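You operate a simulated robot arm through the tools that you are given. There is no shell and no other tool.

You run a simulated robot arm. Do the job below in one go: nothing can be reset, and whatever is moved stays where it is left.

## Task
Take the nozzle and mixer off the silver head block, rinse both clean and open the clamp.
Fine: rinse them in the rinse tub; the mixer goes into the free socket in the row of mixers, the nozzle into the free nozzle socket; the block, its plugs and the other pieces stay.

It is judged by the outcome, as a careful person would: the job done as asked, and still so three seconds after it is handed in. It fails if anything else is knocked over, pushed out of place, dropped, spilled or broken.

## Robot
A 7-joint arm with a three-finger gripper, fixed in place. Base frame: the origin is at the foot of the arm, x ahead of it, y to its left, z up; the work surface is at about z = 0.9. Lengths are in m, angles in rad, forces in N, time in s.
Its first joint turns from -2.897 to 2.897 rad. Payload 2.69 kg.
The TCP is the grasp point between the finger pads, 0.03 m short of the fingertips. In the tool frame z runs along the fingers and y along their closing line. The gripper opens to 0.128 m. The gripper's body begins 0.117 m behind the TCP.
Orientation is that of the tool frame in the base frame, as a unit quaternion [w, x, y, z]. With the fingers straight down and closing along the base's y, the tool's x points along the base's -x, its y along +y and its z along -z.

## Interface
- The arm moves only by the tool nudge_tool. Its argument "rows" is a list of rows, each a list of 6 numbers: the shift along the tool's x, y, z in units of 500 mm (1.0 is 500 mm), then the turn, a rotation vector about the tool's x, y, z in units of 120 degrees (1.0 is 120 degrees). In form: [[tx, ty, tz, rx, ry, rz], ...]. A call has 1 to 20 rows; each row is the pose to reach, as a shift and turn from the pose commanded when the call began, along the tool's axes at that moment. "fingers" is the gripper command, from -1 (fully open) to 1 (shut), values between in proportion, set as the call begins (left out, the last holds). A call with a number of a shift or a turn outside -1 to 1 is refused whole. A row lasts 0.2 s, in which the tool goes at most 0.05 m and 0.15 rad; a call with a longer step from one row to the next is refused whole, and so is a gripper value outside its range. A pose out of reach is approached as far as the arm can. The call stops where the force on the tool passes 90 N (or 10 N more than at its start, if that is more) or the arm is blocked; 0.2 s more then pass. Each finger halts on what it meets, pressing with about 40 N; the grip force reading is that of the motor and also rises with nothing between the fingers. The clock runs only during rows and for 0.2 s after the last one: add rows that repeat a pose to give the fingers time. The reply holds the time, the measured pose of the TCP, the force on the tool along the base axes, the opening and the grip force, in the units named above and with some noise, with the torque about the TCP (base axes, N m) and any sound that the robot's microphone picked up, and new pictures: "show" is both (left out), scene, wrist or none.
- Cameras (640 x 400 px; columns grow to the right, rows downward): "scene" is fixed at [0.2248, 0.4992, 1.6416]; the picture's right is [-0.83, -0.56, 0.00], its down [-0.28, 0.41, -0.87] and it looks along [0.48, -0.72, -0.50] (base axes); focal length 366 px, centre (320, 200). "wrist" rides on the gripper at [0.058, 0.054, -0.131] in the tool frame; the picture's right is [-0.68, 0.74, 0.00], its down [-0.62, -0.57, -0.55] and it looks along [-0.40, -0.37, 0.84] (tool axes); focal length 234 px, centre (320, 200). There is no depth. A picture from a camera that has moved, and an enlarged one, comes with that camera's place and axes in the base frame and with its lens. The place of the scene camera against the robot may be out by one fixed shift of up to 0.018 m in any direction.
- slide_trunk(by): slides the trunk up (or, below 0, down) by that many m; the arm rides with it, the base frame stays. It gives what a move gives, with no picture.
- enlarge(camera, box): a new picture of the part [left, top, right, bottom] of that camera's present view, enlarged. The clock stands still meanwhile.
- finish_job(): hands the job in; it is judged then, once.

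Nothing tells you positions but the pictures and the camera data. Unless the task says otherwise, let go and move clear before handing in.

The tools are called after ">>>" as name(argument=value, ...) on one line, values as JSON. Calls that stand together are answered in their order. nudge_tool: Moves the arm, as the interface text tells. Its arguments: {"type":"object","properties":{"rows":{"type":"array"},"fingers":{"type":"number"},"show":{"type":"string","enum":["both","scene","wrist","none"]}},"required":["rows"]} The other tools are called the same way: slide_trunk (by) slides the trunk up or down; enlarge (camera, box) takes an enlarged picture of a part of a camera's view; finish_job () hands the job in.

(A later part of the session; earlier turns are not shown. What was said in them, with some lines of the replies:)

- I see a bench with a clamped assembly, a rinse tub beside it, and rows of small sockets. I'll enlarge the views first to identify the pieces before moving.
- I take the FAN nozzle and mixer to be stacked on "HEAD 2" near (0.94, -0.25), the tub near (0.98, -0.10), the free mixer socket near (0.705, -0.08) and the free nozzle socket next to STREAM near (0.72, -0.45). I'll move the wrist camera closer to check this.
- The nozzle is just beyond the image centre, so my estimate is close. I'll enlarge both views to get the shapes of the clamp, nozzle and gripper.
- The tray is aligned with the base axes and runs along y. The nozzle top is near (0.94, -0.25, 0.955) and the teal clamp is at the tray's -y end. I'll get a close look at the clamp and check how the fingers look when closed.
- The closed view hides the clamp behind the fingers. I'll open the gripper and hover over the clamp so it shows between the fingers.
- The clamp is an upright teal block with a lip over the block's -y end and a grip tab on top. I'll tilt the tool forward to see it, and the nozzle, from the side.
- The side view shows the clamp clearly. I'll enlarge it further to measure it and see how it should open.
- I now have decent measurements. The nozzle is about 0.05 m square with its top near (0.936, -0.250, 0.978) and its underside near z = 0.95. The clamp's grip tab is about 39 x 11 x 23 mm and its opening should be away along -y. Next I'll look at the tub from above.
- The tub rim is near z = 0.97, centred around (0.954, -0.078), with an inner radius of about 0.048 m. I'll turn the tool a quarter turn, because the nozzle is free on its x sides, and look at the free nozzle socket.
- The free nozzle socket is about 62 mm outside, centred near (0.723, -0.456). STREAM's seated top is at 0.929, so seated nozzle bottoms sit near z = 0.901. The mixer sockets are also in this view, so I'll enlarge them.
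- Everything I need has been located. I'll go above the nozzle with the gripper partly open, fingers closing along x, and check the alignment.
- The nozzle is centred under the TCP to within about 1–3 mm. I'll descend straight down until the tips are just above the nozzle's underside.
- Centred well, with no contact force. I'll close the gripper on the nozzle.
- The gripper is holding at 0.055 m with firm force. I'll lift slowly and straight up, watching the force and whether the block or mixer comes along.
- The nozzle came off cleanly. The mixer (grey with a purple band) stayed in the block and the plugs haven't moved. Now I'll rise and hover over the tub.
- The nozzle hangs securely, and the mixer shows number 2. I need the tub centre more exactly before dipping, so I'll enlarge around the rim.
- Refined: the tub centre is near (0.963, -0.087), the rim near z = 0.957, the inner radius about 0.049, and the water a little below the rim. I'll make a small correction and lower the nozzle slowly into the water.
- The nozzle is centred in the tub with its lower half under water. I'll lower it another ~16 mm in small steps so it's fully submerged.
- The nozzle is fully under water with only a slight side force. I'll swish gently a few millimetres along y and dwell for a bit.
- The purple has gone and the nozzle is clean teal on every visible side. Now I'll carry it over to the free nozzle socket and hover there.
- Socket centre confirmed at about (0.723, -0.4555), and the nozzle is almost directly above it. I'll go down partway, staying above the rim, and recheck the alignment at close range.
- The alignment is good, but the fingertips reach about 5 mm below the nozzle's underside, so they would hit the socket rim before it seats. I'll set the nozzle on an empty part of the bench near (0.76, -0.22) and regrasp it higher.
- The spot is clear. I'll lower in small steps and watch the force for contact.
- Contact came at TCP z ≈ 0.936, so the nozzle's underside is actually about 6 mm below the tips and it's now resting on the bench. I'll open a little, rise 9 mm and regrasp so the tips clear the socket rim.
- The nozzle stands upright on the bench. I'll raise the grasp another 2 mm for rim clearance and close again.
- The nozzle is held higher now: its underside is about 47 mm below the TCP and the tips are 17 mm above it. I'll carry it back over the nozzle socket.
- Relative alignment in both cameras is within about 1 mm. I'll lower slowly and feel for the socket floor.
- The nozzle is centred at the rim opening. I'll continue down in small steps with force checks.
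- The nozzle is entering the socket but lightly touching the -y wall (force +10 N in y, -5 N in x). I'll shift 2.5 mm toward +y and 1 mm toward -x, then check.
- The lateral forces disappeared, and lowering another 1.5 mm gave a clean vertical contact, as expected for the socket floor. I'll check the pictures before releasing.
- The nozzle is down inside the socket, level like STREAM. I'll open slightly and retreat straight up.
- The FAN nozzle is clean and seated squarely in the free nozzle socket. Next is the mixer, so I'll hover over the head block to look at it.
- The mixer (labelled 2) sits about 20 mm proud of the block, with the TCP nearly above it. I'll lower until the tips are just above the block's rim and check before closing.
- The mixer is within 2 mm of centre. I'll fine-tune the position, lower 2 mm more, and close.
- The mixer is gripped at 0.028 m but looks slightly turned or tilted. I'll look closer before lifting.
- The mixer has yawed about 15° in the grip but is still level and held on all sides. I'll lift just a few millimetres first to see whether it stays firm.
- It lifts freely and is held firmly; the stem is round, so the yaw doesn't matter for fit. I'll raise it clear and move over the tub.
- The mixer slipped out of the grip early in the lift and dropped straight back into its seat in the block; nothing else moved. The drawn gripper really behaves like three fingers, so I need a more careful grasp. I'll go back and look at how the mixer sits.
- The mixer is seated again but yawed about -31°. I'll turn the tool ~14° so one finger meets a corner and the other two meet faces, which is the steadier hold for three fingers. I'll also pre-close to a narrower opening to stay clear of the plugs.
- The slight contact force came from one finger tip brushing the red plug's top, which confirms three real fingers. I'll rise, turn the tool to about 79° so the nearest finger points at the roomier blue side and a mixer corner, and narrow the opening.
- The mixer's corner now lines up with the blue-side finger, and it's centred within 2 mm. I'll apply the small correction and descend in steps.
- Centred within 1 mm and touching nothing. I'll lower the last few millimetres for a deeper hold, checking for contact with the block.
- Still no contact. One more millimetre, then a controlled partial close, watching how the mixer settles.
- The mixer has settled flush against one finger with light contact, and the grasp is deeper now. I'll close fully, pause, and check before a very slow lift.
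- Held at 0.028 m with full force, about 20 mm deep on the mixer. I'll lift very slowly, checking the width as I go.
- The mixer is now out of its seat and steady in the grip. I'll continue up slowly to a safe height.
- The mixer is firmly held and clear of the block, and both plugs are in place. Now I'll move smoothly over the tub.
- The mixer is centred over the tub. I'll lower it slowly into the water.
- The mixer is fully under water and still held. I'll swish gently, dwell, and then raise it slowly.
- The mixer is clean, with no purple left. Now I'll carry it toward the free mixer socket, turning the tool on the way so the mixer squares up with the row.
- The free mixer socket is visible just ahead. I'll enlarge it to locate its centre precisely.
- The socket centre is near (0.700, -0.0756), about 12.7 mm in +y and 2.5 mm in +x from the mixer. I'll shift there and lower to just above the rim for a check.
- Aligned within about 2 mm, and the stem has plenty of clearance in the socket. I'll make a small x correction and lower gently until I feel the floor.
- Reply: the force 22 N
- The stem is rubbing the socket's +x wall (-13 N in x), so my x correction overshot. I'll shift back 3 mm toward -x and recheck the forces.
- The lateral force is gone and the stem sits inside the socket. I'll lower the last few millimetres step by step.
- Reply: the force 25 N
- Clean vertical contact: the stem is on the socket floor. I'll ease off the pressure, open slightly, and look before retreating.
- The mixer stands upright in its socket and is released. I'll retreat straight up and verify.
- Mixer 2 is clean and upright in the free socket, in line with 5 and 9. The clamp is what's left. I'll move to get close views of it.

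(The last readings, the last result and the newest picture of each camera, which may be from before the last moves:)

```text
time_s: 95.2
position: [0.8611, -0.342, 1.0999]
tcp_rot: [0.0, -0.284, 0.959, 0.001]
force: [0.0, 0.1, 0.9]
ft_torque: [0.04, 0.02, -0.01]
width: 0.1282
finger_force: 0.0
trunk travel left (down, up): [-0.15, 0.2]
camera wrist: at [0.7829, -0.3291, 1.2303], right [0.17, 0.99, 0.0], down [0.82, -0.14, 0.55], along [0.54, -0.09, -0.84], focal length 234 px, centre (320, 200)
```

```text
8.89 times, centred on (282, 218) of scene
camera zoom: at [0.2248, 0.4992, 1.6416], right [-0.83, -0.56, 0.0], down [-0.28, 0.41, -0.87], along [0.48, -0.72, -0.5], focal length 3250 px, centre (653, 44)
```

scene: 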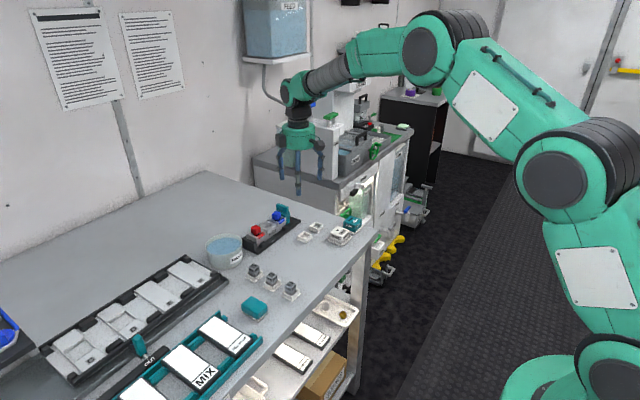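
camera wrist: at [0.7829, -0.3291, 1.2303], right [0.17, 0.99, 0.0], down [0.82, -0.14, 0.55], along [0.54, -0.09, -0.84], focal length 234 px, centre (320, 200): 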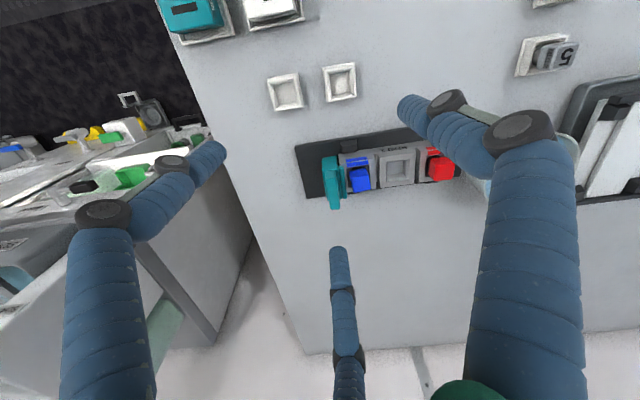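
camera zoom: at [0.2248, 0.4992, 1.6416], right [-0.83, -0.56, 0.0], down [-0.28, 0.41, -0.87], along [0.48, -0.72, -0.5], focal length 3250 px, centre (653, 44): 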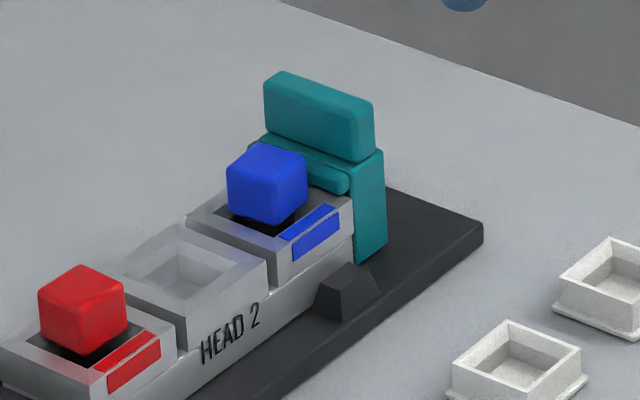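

The clamp's grip tab measures x 0.920–0.964, y -0.345 to -0.333, with its top near z = 0.979. The tray is empty behind it in -y, so it should open that way. I'll close the fingers, turn the tool back to yaw 0 with a slight forward tilt for reach, and stage beside it.

>>> nudge_tool(rows=[[0, 0, 0, 0, 0, 0.069], [0, 0, 0, 0, 0, 0.138], [0, 0, 0, 0, 0, 0.207], [0, 0, 0, 0, 0, 0.275], [0, 0, 0, 0, 0, 0.275]], fingers=1, show="none")

>>> nudge_tool(rows=[[-0.02, 0.02, 0, 0, -0.0556, 0], [-0.06, 0.04, 0.02, 0, -0.111, 0], [-0.1, 0.06, 0.06, 0, -0.1667, 0], [-0.12, 0.064, 0.1, 0, -0.1667, 0], [-0.12, 0.064, 0.1, 0, -0.1667, 0]], show="both")

>>> enlarge(camera="scene", box=[255, 175, 310, 240])

>>> enlarge(camera="wrist", box=[250, 90, 390, 210])

```text
time_s: 96.4
position: [0.8625, -0.3392, 1.101]
tcp_rot: [-0.001, 0.001, 1.0, 0.001]
force: [0.7, 0.0, -0.8]
ft_torque: [0.02, -0.02, 0.0]
width: 0.002
finger_force: 31.3
trunk travel left (down, up): [-0.15, 0.2]
```

```text
time_s: 97.6
position: [0.9233, -0.3093, 1.0505]
tcp_rot: [0.174, 0.0, 0.985, 0.0]
force: [-0.4, -1.0, -1.1]
ft_torque: [0.02, 0.03, 0.0]
width: 0.0019
finger_force: 31.5
trunk travel left (down, up): [-0.15, 0.2]
camera wrist: at [0.823, -0.2559, 1.1535], right [0.64, 0.74, 0.23], down [0.39, -0.57, 0.73], along [0.67, -0.37, -0.65], focal length 234 px, centre (320, 200)
```

scene: 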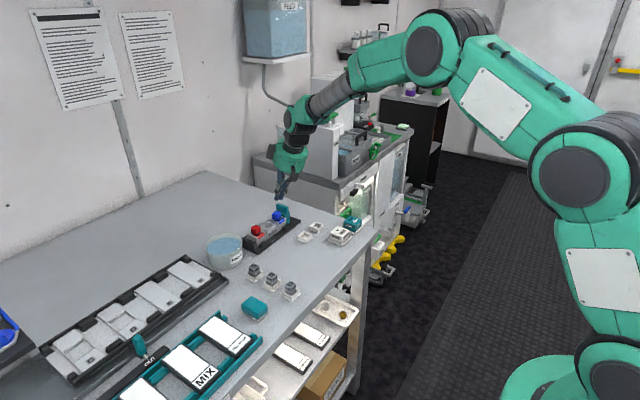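
wrist: 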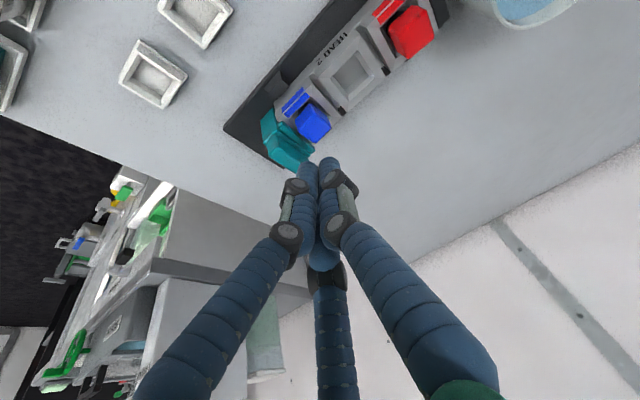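

```text
6.15 times, centred on (282, 208) of scene
camera zoom: at [0.2248, 0.4992, 1.6416], right [-0.83, -0.56, 0.0], down [-0.28, 0.41, -0.87], along [0.48, -0.72, -0.5], focal length 2250 px, centre (551, 154)
```

zoom: 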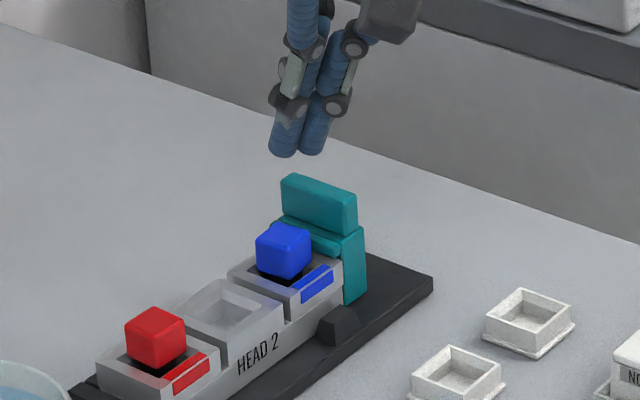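

```text
3.33 times, centred on (320, 150) of wrist
camera zoom: at [0.823, -0.2559, 1.1535], right [0.64, 0.74, 0.23], down [0.39, -0.57, 0.73], along [0.67, -0.37, -0.65], focal length 781 px, centre (320, 367)
```

zoom: 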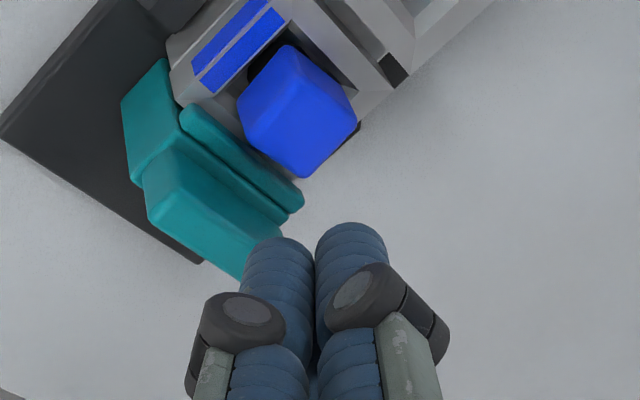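

Staged above and just +y of the tab. I'll lower until the tips are just above the blue plug's top level, then push gently toward -y.

>>> nudge_tool(rows=[[0.006, 0.002, 0.03, 0, 0, 0], [0.012, 0.002, 0.06, 0, 0, 0], [0.017, 0.002, 0.08, 0, 0, 0], [0.0204, 0.002, 0.094, 0, 0, 0], [0.0204, 0.002, 0.094, 0, 0, 0]], show="both")

>>> enlarge(camera="scene", box=[260, 195, 305, 240])

>>> enlarge(camera="wrist", box=[250, 90, 390, 210])

```text
time_s: 98.8
position: [0.9274, -0.3064, 1.0017]
tcp_rot: [0.173, 0.001, 0.985, 0.0]
force: [0.5, 0.9, -0.1]
ft_torque: [0.01, 0.02, -0.01]
width: 0.002
finger_force: 31.7
trunk travel left (down, up): [-0.15, 0.2]
camera wrist: at [0.8281, -0.2531, 1.1047], right [0.64, 0.74, 0.23], down [0.39, -0.57, 0.73], along [0.67, -0.37, -0.65], focal length 234 px, centre (320, 200)
```

scene: 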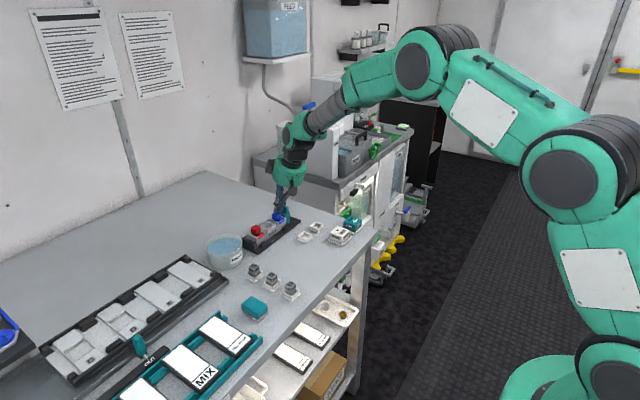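
wrist: 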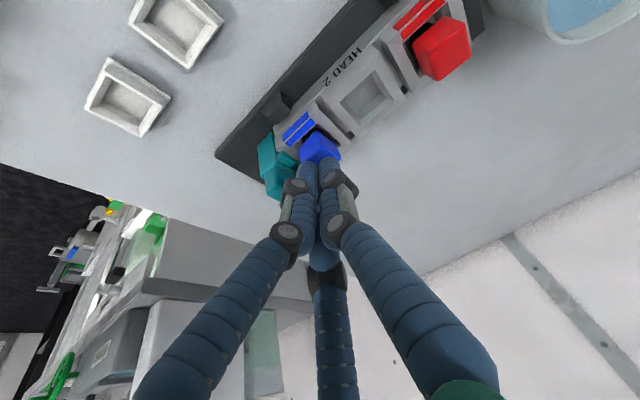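

```text
8.89 times, centred on (282, 218) of scene
camera zoom: at [0.2248, 0.4992, 1.6416], right [-0.83, -0.56, 0.0], down [-0.28, 0.41, -0.87], along [0.48, -0.72, -0.5], focal length 3250 px, centre (653, 44)
```

zoom: 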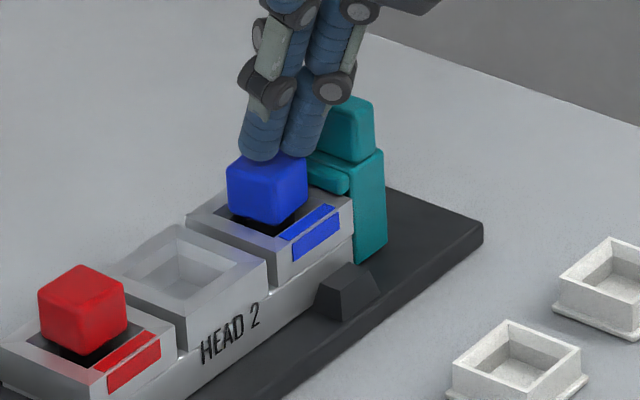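

```text
3.33 times, centred on (320, 150) of wrist
camera zoom: at [0.8281, -0.2531, 1.1047], right [0.64, 0.74, 0.23], down [0.39, -0.57, 0.73], along [0.67, -0.37, -0.65], focal length 781 px, centre (320, 367)
```

zoom: 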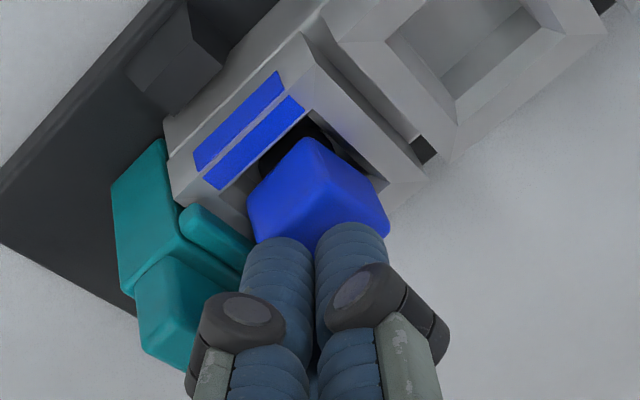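

The tips are just clear above the blue plug with zero contact force. I'll start pushing gradually in -y.

>>> nudge_tool(rows=[[0, -0.01, 0, 0, 0, 0], [0, -0.02, 0, 0, 0, 0], [0, -0.028, 0, 0, 0, 0], [0, -0.028, 0, 0, 0, 0]], show="none")

>>> nudge_tool(rows=[[0, -0.006, 0, 0, 0, 0], [0, -0.012, 0, 0, 0, 0], [0, -0.012, 0, 0, 0, 0]], show="both")

>>> enlarge(camera="scene", box=[260, 195, 305, 240])

>>> enlarge(camera="wrist", box=[250, 90, 390, 210])

```text
time_s: 99.8
position: [0.9266, -0.3201, 1.0017]
tcp_rot: [0.173, 0.0, 0.985, -0.001]
force: [-0.9, 0.9, -1.1]
ft_torque: [0.07, 0.01, 0.0]
width: 0.002
finger_force: 31.5
trunk travel left (down, up): [-0.15, 0.2]
```

```text
time_s: 100.6
position: [0.9277, -0.327, 1.0023]
tcp_rot: [0.174, 0.0, 0.985, 0.0]
force: [0.3, -0.4, 0.0]
ft_torque: [-0.01, 0.0, -0.02]
width: 0.0021
finger_force: 31.1
trunk travel left (down, up): [-0.15, 0.2]
camera wrist: at [0.828, -0.2738, 1.1045], right [0.64, 0.74, 0.23], down [0.39, -0.57, 0.73], along [0.67, -0.37, -0.65], focal length 234 px, centre (320, 200)
```

scene: 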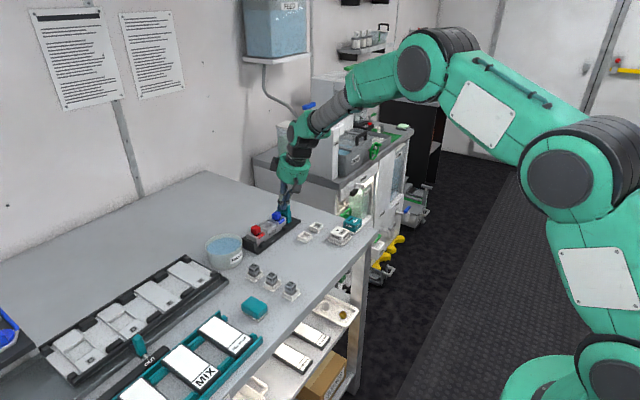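
wrist: 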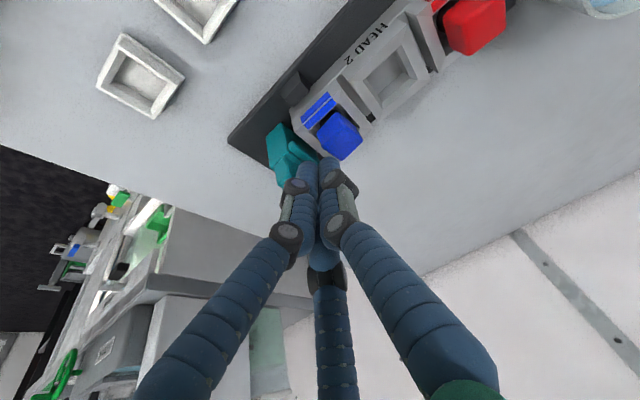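

```text
8.89 times, centred on (282, 218) of scene
camera zoom: at [0.2248, 0.4992, 1.6416], right [-0.83, -0.56, 0.0], down [-0.28, 0.41, -0.87], along [0.48, -0.72, -0.5], focal length 3250 px, centre (653, 44)
```

zoom: 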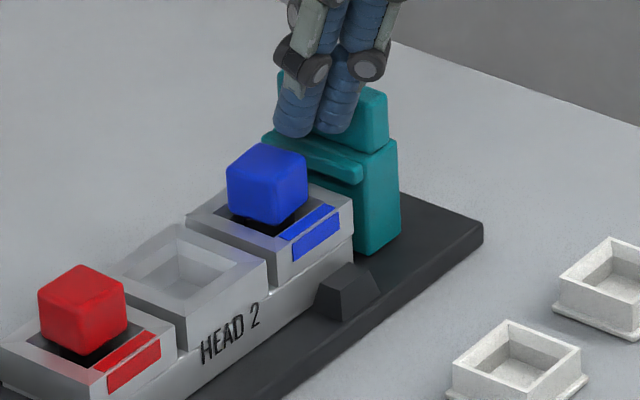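

```text
3.33 times, centred on (320, 150) of wrist
camera zoom: at [0.828, -0.2738, 1.1045], right [0.64, 0.74, 0.23], down [0.39, -0.57, 0.73], along [0.67, -0.37, -0.65], focal length 781 px, centre (320, 367)
```

zoom: 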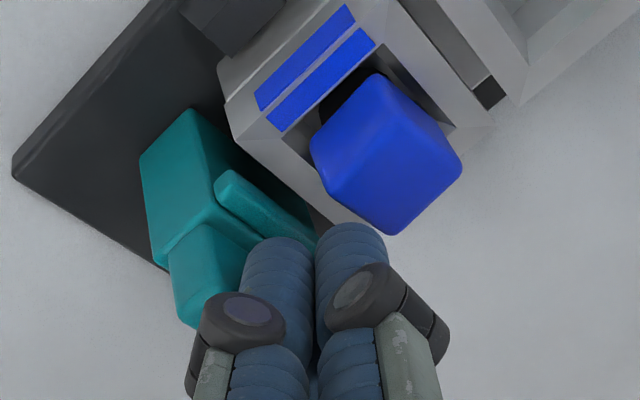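

The clamp slides in -y with almost no force; it has moved about 8 mm and a gap has opened at the block. I'll keep pushing in small steps, watching for its stop.

>>> nudge_tool(rows=[[0, -0.006, 0, 0, 0, 0], [0, -0.012, 0, 0, 0, 0], [0, -0.012, 0, 0, 0, 0]], show="none")

>>> nudge_tool(rows=[[0, -0.006, 0, 0, 0, 0], [0, -0.01, 0, 0, 0, 0], [0, -0.01, 0, 0, 0, 0]], show="both")

>>> enlarge(camera="scene", box=[260, 195, 305, 240])

>>> enlarge(camera="wrist", box=[250, 90, 390, 210])

```text
time_s: 101.4
position: [0.9266, -0.3332, 1.0014]
tcp_rot: [0.173, 0.0, 0.985, -0.001]
force: [0.6, 0.2, -1.0]
ft_torque: [0.01, -0.03, 0.01]
width: 0.002
finger_force: 30.8
trunk travel left (down, up): [-0.15, 0.2]
```

```text
time_s: 102.2
position: [0.9283, -0.3342, 1.0019]
tcp_rot: [0.173, -0.001, 0.985, 0.0]
force: [-0.3, 17.6, 1.6]
ft_torque: [0.34, 0.07, 0.1]
width: 0.0021
finger_force: 31.6
trunk travel left (down, up): [-0.15, 0.2]
camera wrist: at [0.8286, -0.2822, 1.1039], right [0.64, 0.74, 0.23], down [0.39, -0.57, 0.73], along [0.67, -0.37, -0.65], focal length 234 px, centre (320, 200)
```

scene: 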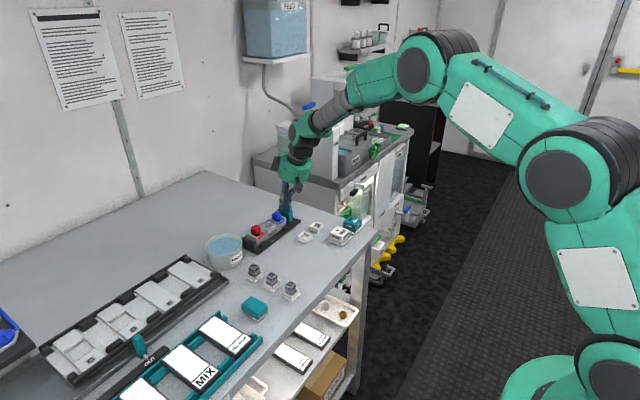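
wrist: 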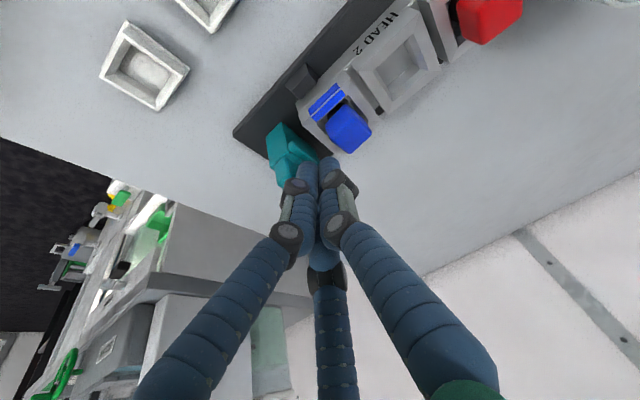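

```text
8.89 times, centred on (282, 218) of scene
camera zoom: at [0.2248, 0.4992, 1.6416], right [-0.83, -0.56, 0.0], down [-0.28, 0.41, -0.87], along [0.48, -0.72, -0.5], focal length 3250 px, centre (653, 44)
```

zoom: 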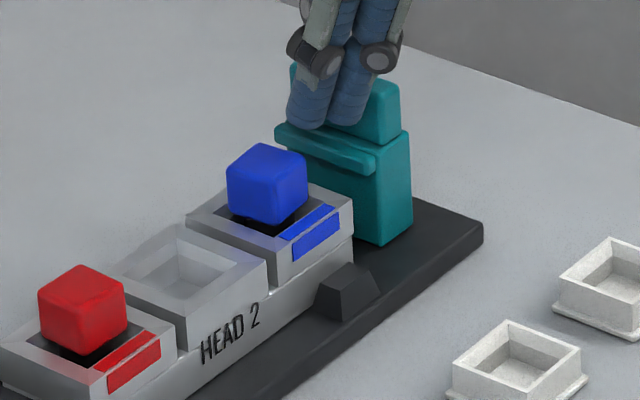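

```text
3.33 times, centred on (320, 150) of wrist
camera zoom: at [0.8286, -0.2822, 1.1039], right [0.64, 0.74, 0.23], down [0.39, -0.57, 0.73], along [0.67, -0.37, -0.65], focal length 781 px, centre (320, 367)
```

zoom: 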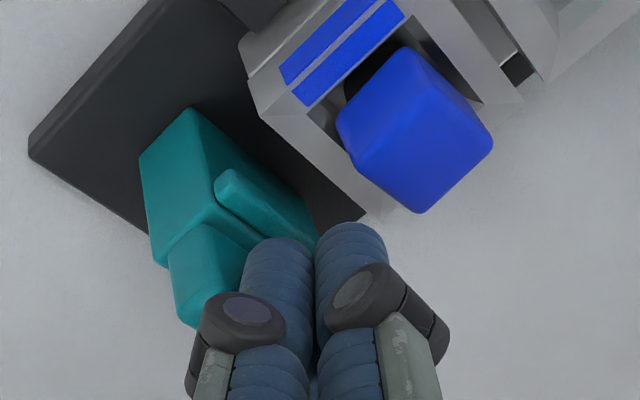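

The clamp has reached its stop (17 N) with its lip fully clear of the block, so it's open. I'll back off a few millimetres and rise clear.

>>> nudge_tool(rows=[[0, 0.006, 0, 0, 0, 0], [0, 0.012, 0, 0, 0, 0], [-0.014, 0.012, -0.038, 0, 0, 0], [-0.034, 0.012, -0.094, 0, 0, 0], [-0.055, 0.012, -0.15, 0, 0, 0], [-0.04, 0.012, -0.21, 0, 0, 0], [-0.0, 0.012, -0.25, 0, 0, 0], [0.04, 0.012, -0.25, 0, 0, 0], [0.04, 0.012, -0.25, 0, 0, 0]], show="both")

>>> enlarge(camera="scene", box=[240, 190, 310, 250])

>>> enlarge(camera="wrist", box=[230, 60, 410, 200])

```text
time_s: 104.2
position: [0.8663, -0.3309, 1.1121]
tcp_rot: [0.174, 0.0, 0.985, 0.0]
force: [0.5, 0.3, -0.1]
ft_torque: [-0.02, 0.0, 0.02]
width: 0.002
finger_force: 31.8
trunk travel left (down, up): [-0.15, 0.2]
camera wrist: at [0.7664, -0.2786, 1.2146], right [0.64, 0.74, 0.23], down [0.39, -0.57, 0.73], along [0.67, -0.37, -0.65], focal length 234 px, centre (320, 200)
```

scene: 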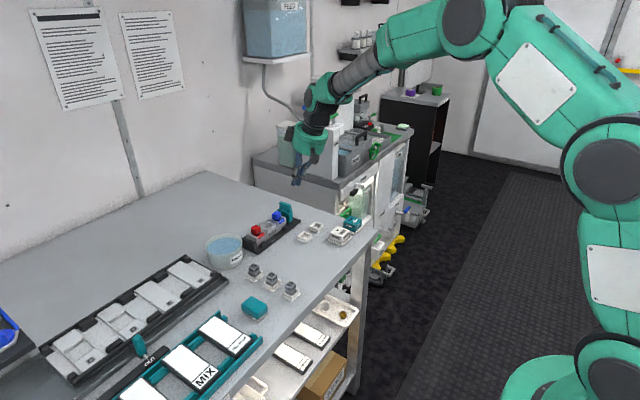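
wrist: 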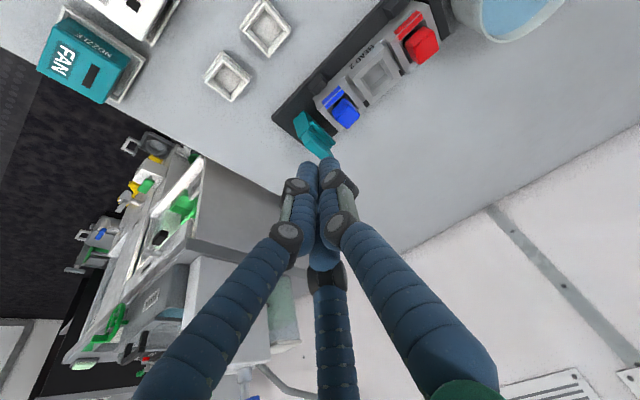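

```text
6.67 times, centred on (275, 220) of scene
camera zoom: at [0.2248, 0.4992, 1.6416], right [-0.83, -0.56, 0.0], down [-0.28, 0.41, -0.87], along [0.48, -0.72, -0.5], focal length 2438 px, centre (620, 67)
```

zoom: 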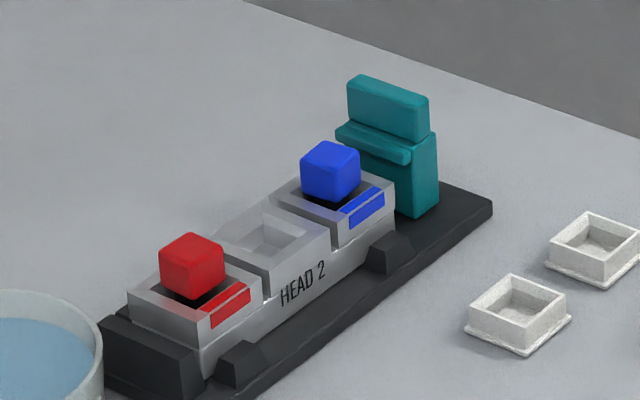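

```text
2.86 times, centred on (320, 130) of wrist
camera zoom: at [0.7664, -0.2786, 1.2146], right [0.64, 0.74, 0.23], down [0.39, -0.57, 0.73], along [0.67, -0.37, -0.65], focal length 669 px, centre (320, 400)
```

zoom: 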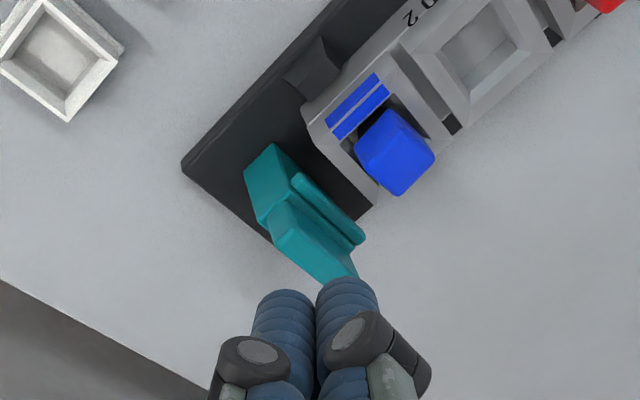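

The clamp is open, and both plugs and the block are in place. I'll bring the arm back to its starting area and do a final check of everything.

>>> nudge_tool(rows=[[0.05, 0.02, -0.04, 0, 0.0556, 0], [0.12, 0.06, -0.08, 0, 0.111, 0], [0.2, 0.12, -0.1, 0, 0.1667, 0], [0.28, 0.18, -0.12, 0, 0.1667, 0], [0.34, 0.23, -0.12, 0, 0.1667, 0], [0.34, 0.23, -0.12, 0, 0.1667, 0]], fingers=-1, show="both")

>>> enlarge(camera="scene", box=[190, 180, 370, 320])

>>> enlarge(camera="scene", box=[235, 255, 315, 305])

>>> enlarge(camera="scene", box=[295, 205, 365, 255])

>>> enlarge(camera="scene", box=[235, 200, 305, 250])

```text
refused: row 3 steps farther than a row can; nothing moved
```

```text
2.86 times, centred on (280, 250) of scene
camera zoom: at [0.2248, 0.4992, 1.6416], right [-0.83, -0.56, 0.0], down [-0.28, 0.41, -0.87], along [0.48, -0.72, -0.5], focal length 1045 px, centre (434, 57)
```

zoom: 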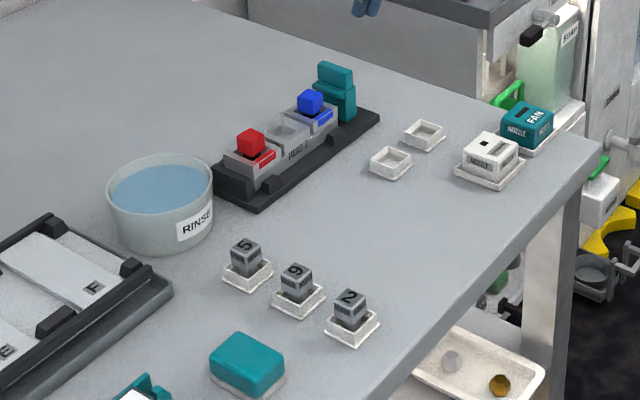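

```text
8.00 times, centred on (275, 280) of scene
camera zoom: at [0.2248, 0.4992, 1.6416], right [-0.83, -0.56, 0.0], down [-0.28, 0.41, -0.87], along [0.48, -0.72, -0.5], focal length 2925 px, centre (680, -440)
```

zoom: 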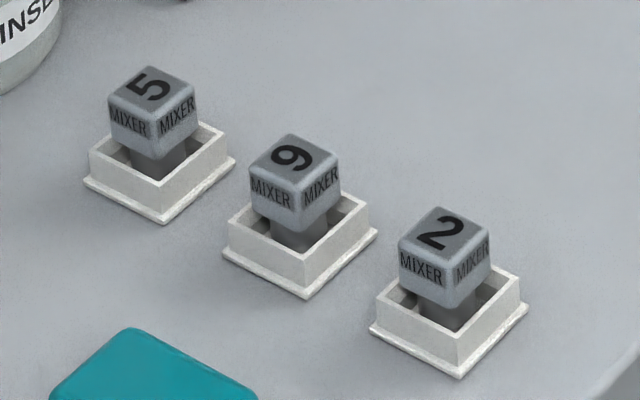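

```text
8.00 times, centred on (330, 230) of scene
camera zoom: at [0.2248, 0.4992, 1.6416], right [-0.83, -0.56, 0.0], down [-0.28, 0.41, -0.87], along [0.48, -0.72, -0.5], focal length 2925 px, centre (240, -40)
```

zoom: 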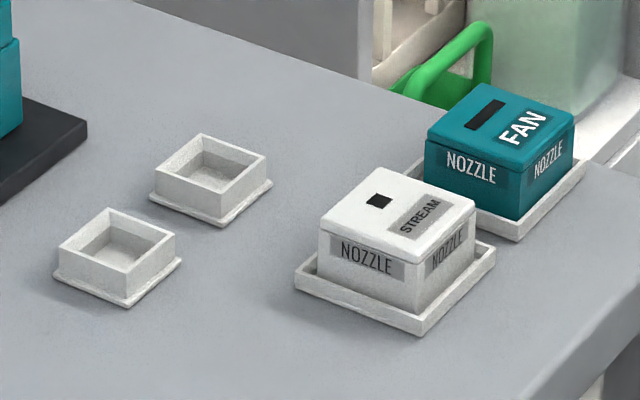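

```text
8.00 times, centred on (270, 225) of scene
camera zoom: at [0.2248, 0.4992, 1.6416], right [-0.83, -0.56, 0.0], down [-0.28, 0.41, -0.87], along [0.48, -0.72, -0.5], focal length 2925 px, centre (720, 0)
```

zoom: 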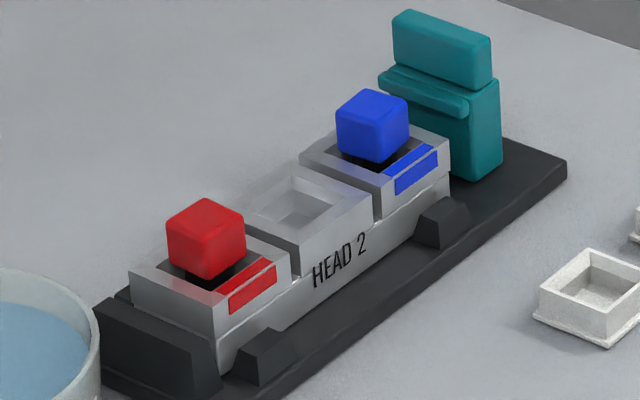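

Everything checks out: the nozzle and mixer are clean and seated, the clamp is open, and the plugs and other pieces haven't moved. The retreat command was refused for too long a step, so I'll resend it with smaller steps.

>>> nudge_tool(rows=[[0.03, 0.02, -0.04, 0, 0.05, 0], [0.08, 0.05, -0.08, 0, 0.1, 0], [0.13, 0.09, -0.11, 0, 0.15, 0], [0.18, 0.13, -0.13, 0, 0.1667, 0], [0.23, 0.17, -0.13, 0, 0.1667, 0], [0.28, 0.21, -0.13, 0, 0.1667, 0], [0.32, 0.23, -0.13, 0, 0.1667, 0], [0.32, 0.23, -0.13, 0, 0.1667, 0], [0.32, 0.23, -0.13, 0, 0.1667, 0]], fingers=-1, show="both")

```text
time_s: 106.2
position: [0.6941, -0.2162, 1.1172]
tcp_rot: [0.0, 0.0, 1.0, 0.0]
force: [-0.3, 0.8, -0.3]
ft_torque: [0.01, 0.01, 0.02]
width: 0.128
finger_force: 0.1
trunk travel left (down, up): [-0.15, 0.2]
camera wrist: at [0.6357, -0.1632, 1.2474], right [0.68, 0.74, 0.0], down [0.62, -0.57, 0.55], along [0.4, -0.37, -0.84], focal length 234 px, centre (320, 200)
```

scene: 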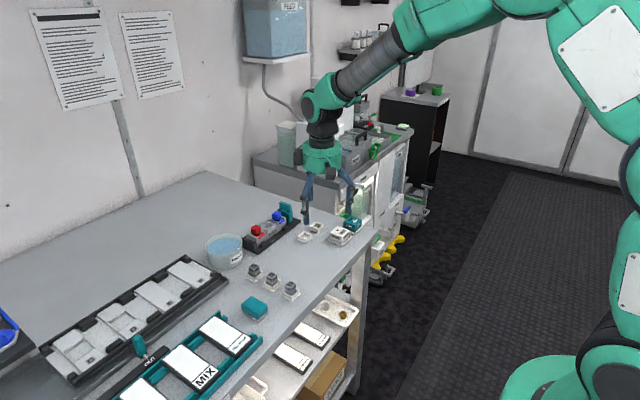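
wrist: 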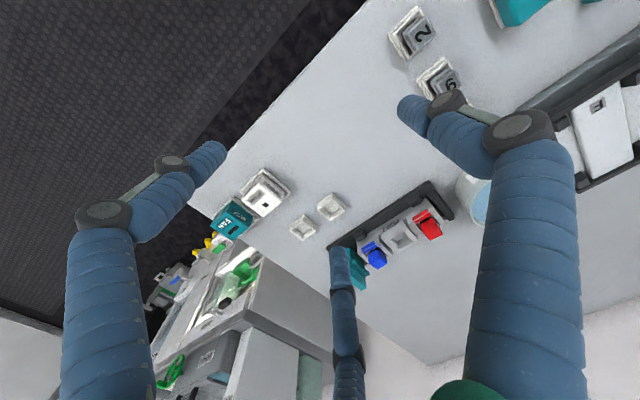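

The arm is clear with the gripper open and empty. The nozzle and mixer are clean and in their sockets, the clamp is open, and nothing else has moved, so I'm handing the job in.

>>> finish_job()

```text
The job is handed in.
```

The job is done and handed in; I don't have the judge's result. The last pictures show the following:

- **Nozzle:** FAN is off the block, rinsed until no purple showed on the sides I could see, and seated in the free nozzle socket next to STREAM.
- **Mixer:** number 2 is off the block, rinsed the same way, and standing in the free socket beside 9.
- **Clamp:** it is slid back to its stop, with its lip clear of the block.
- **Everything else:** the block, both plugs and the other pieces look unmoved.

Three things happened along the way:

- **Mixer slip:** it came out of my first grip and dropped straight back into its own seat in the block. The second grip held.
- **Red plug:** while I was lining up for that second grip, a fingertip pressed the red plug's top with about 4 N. It stayed in place.
- **Nozzle set down:** I stood the nozzle on a clear patch of bench after rinsing, so I could grip it higher and clear the socket rim.
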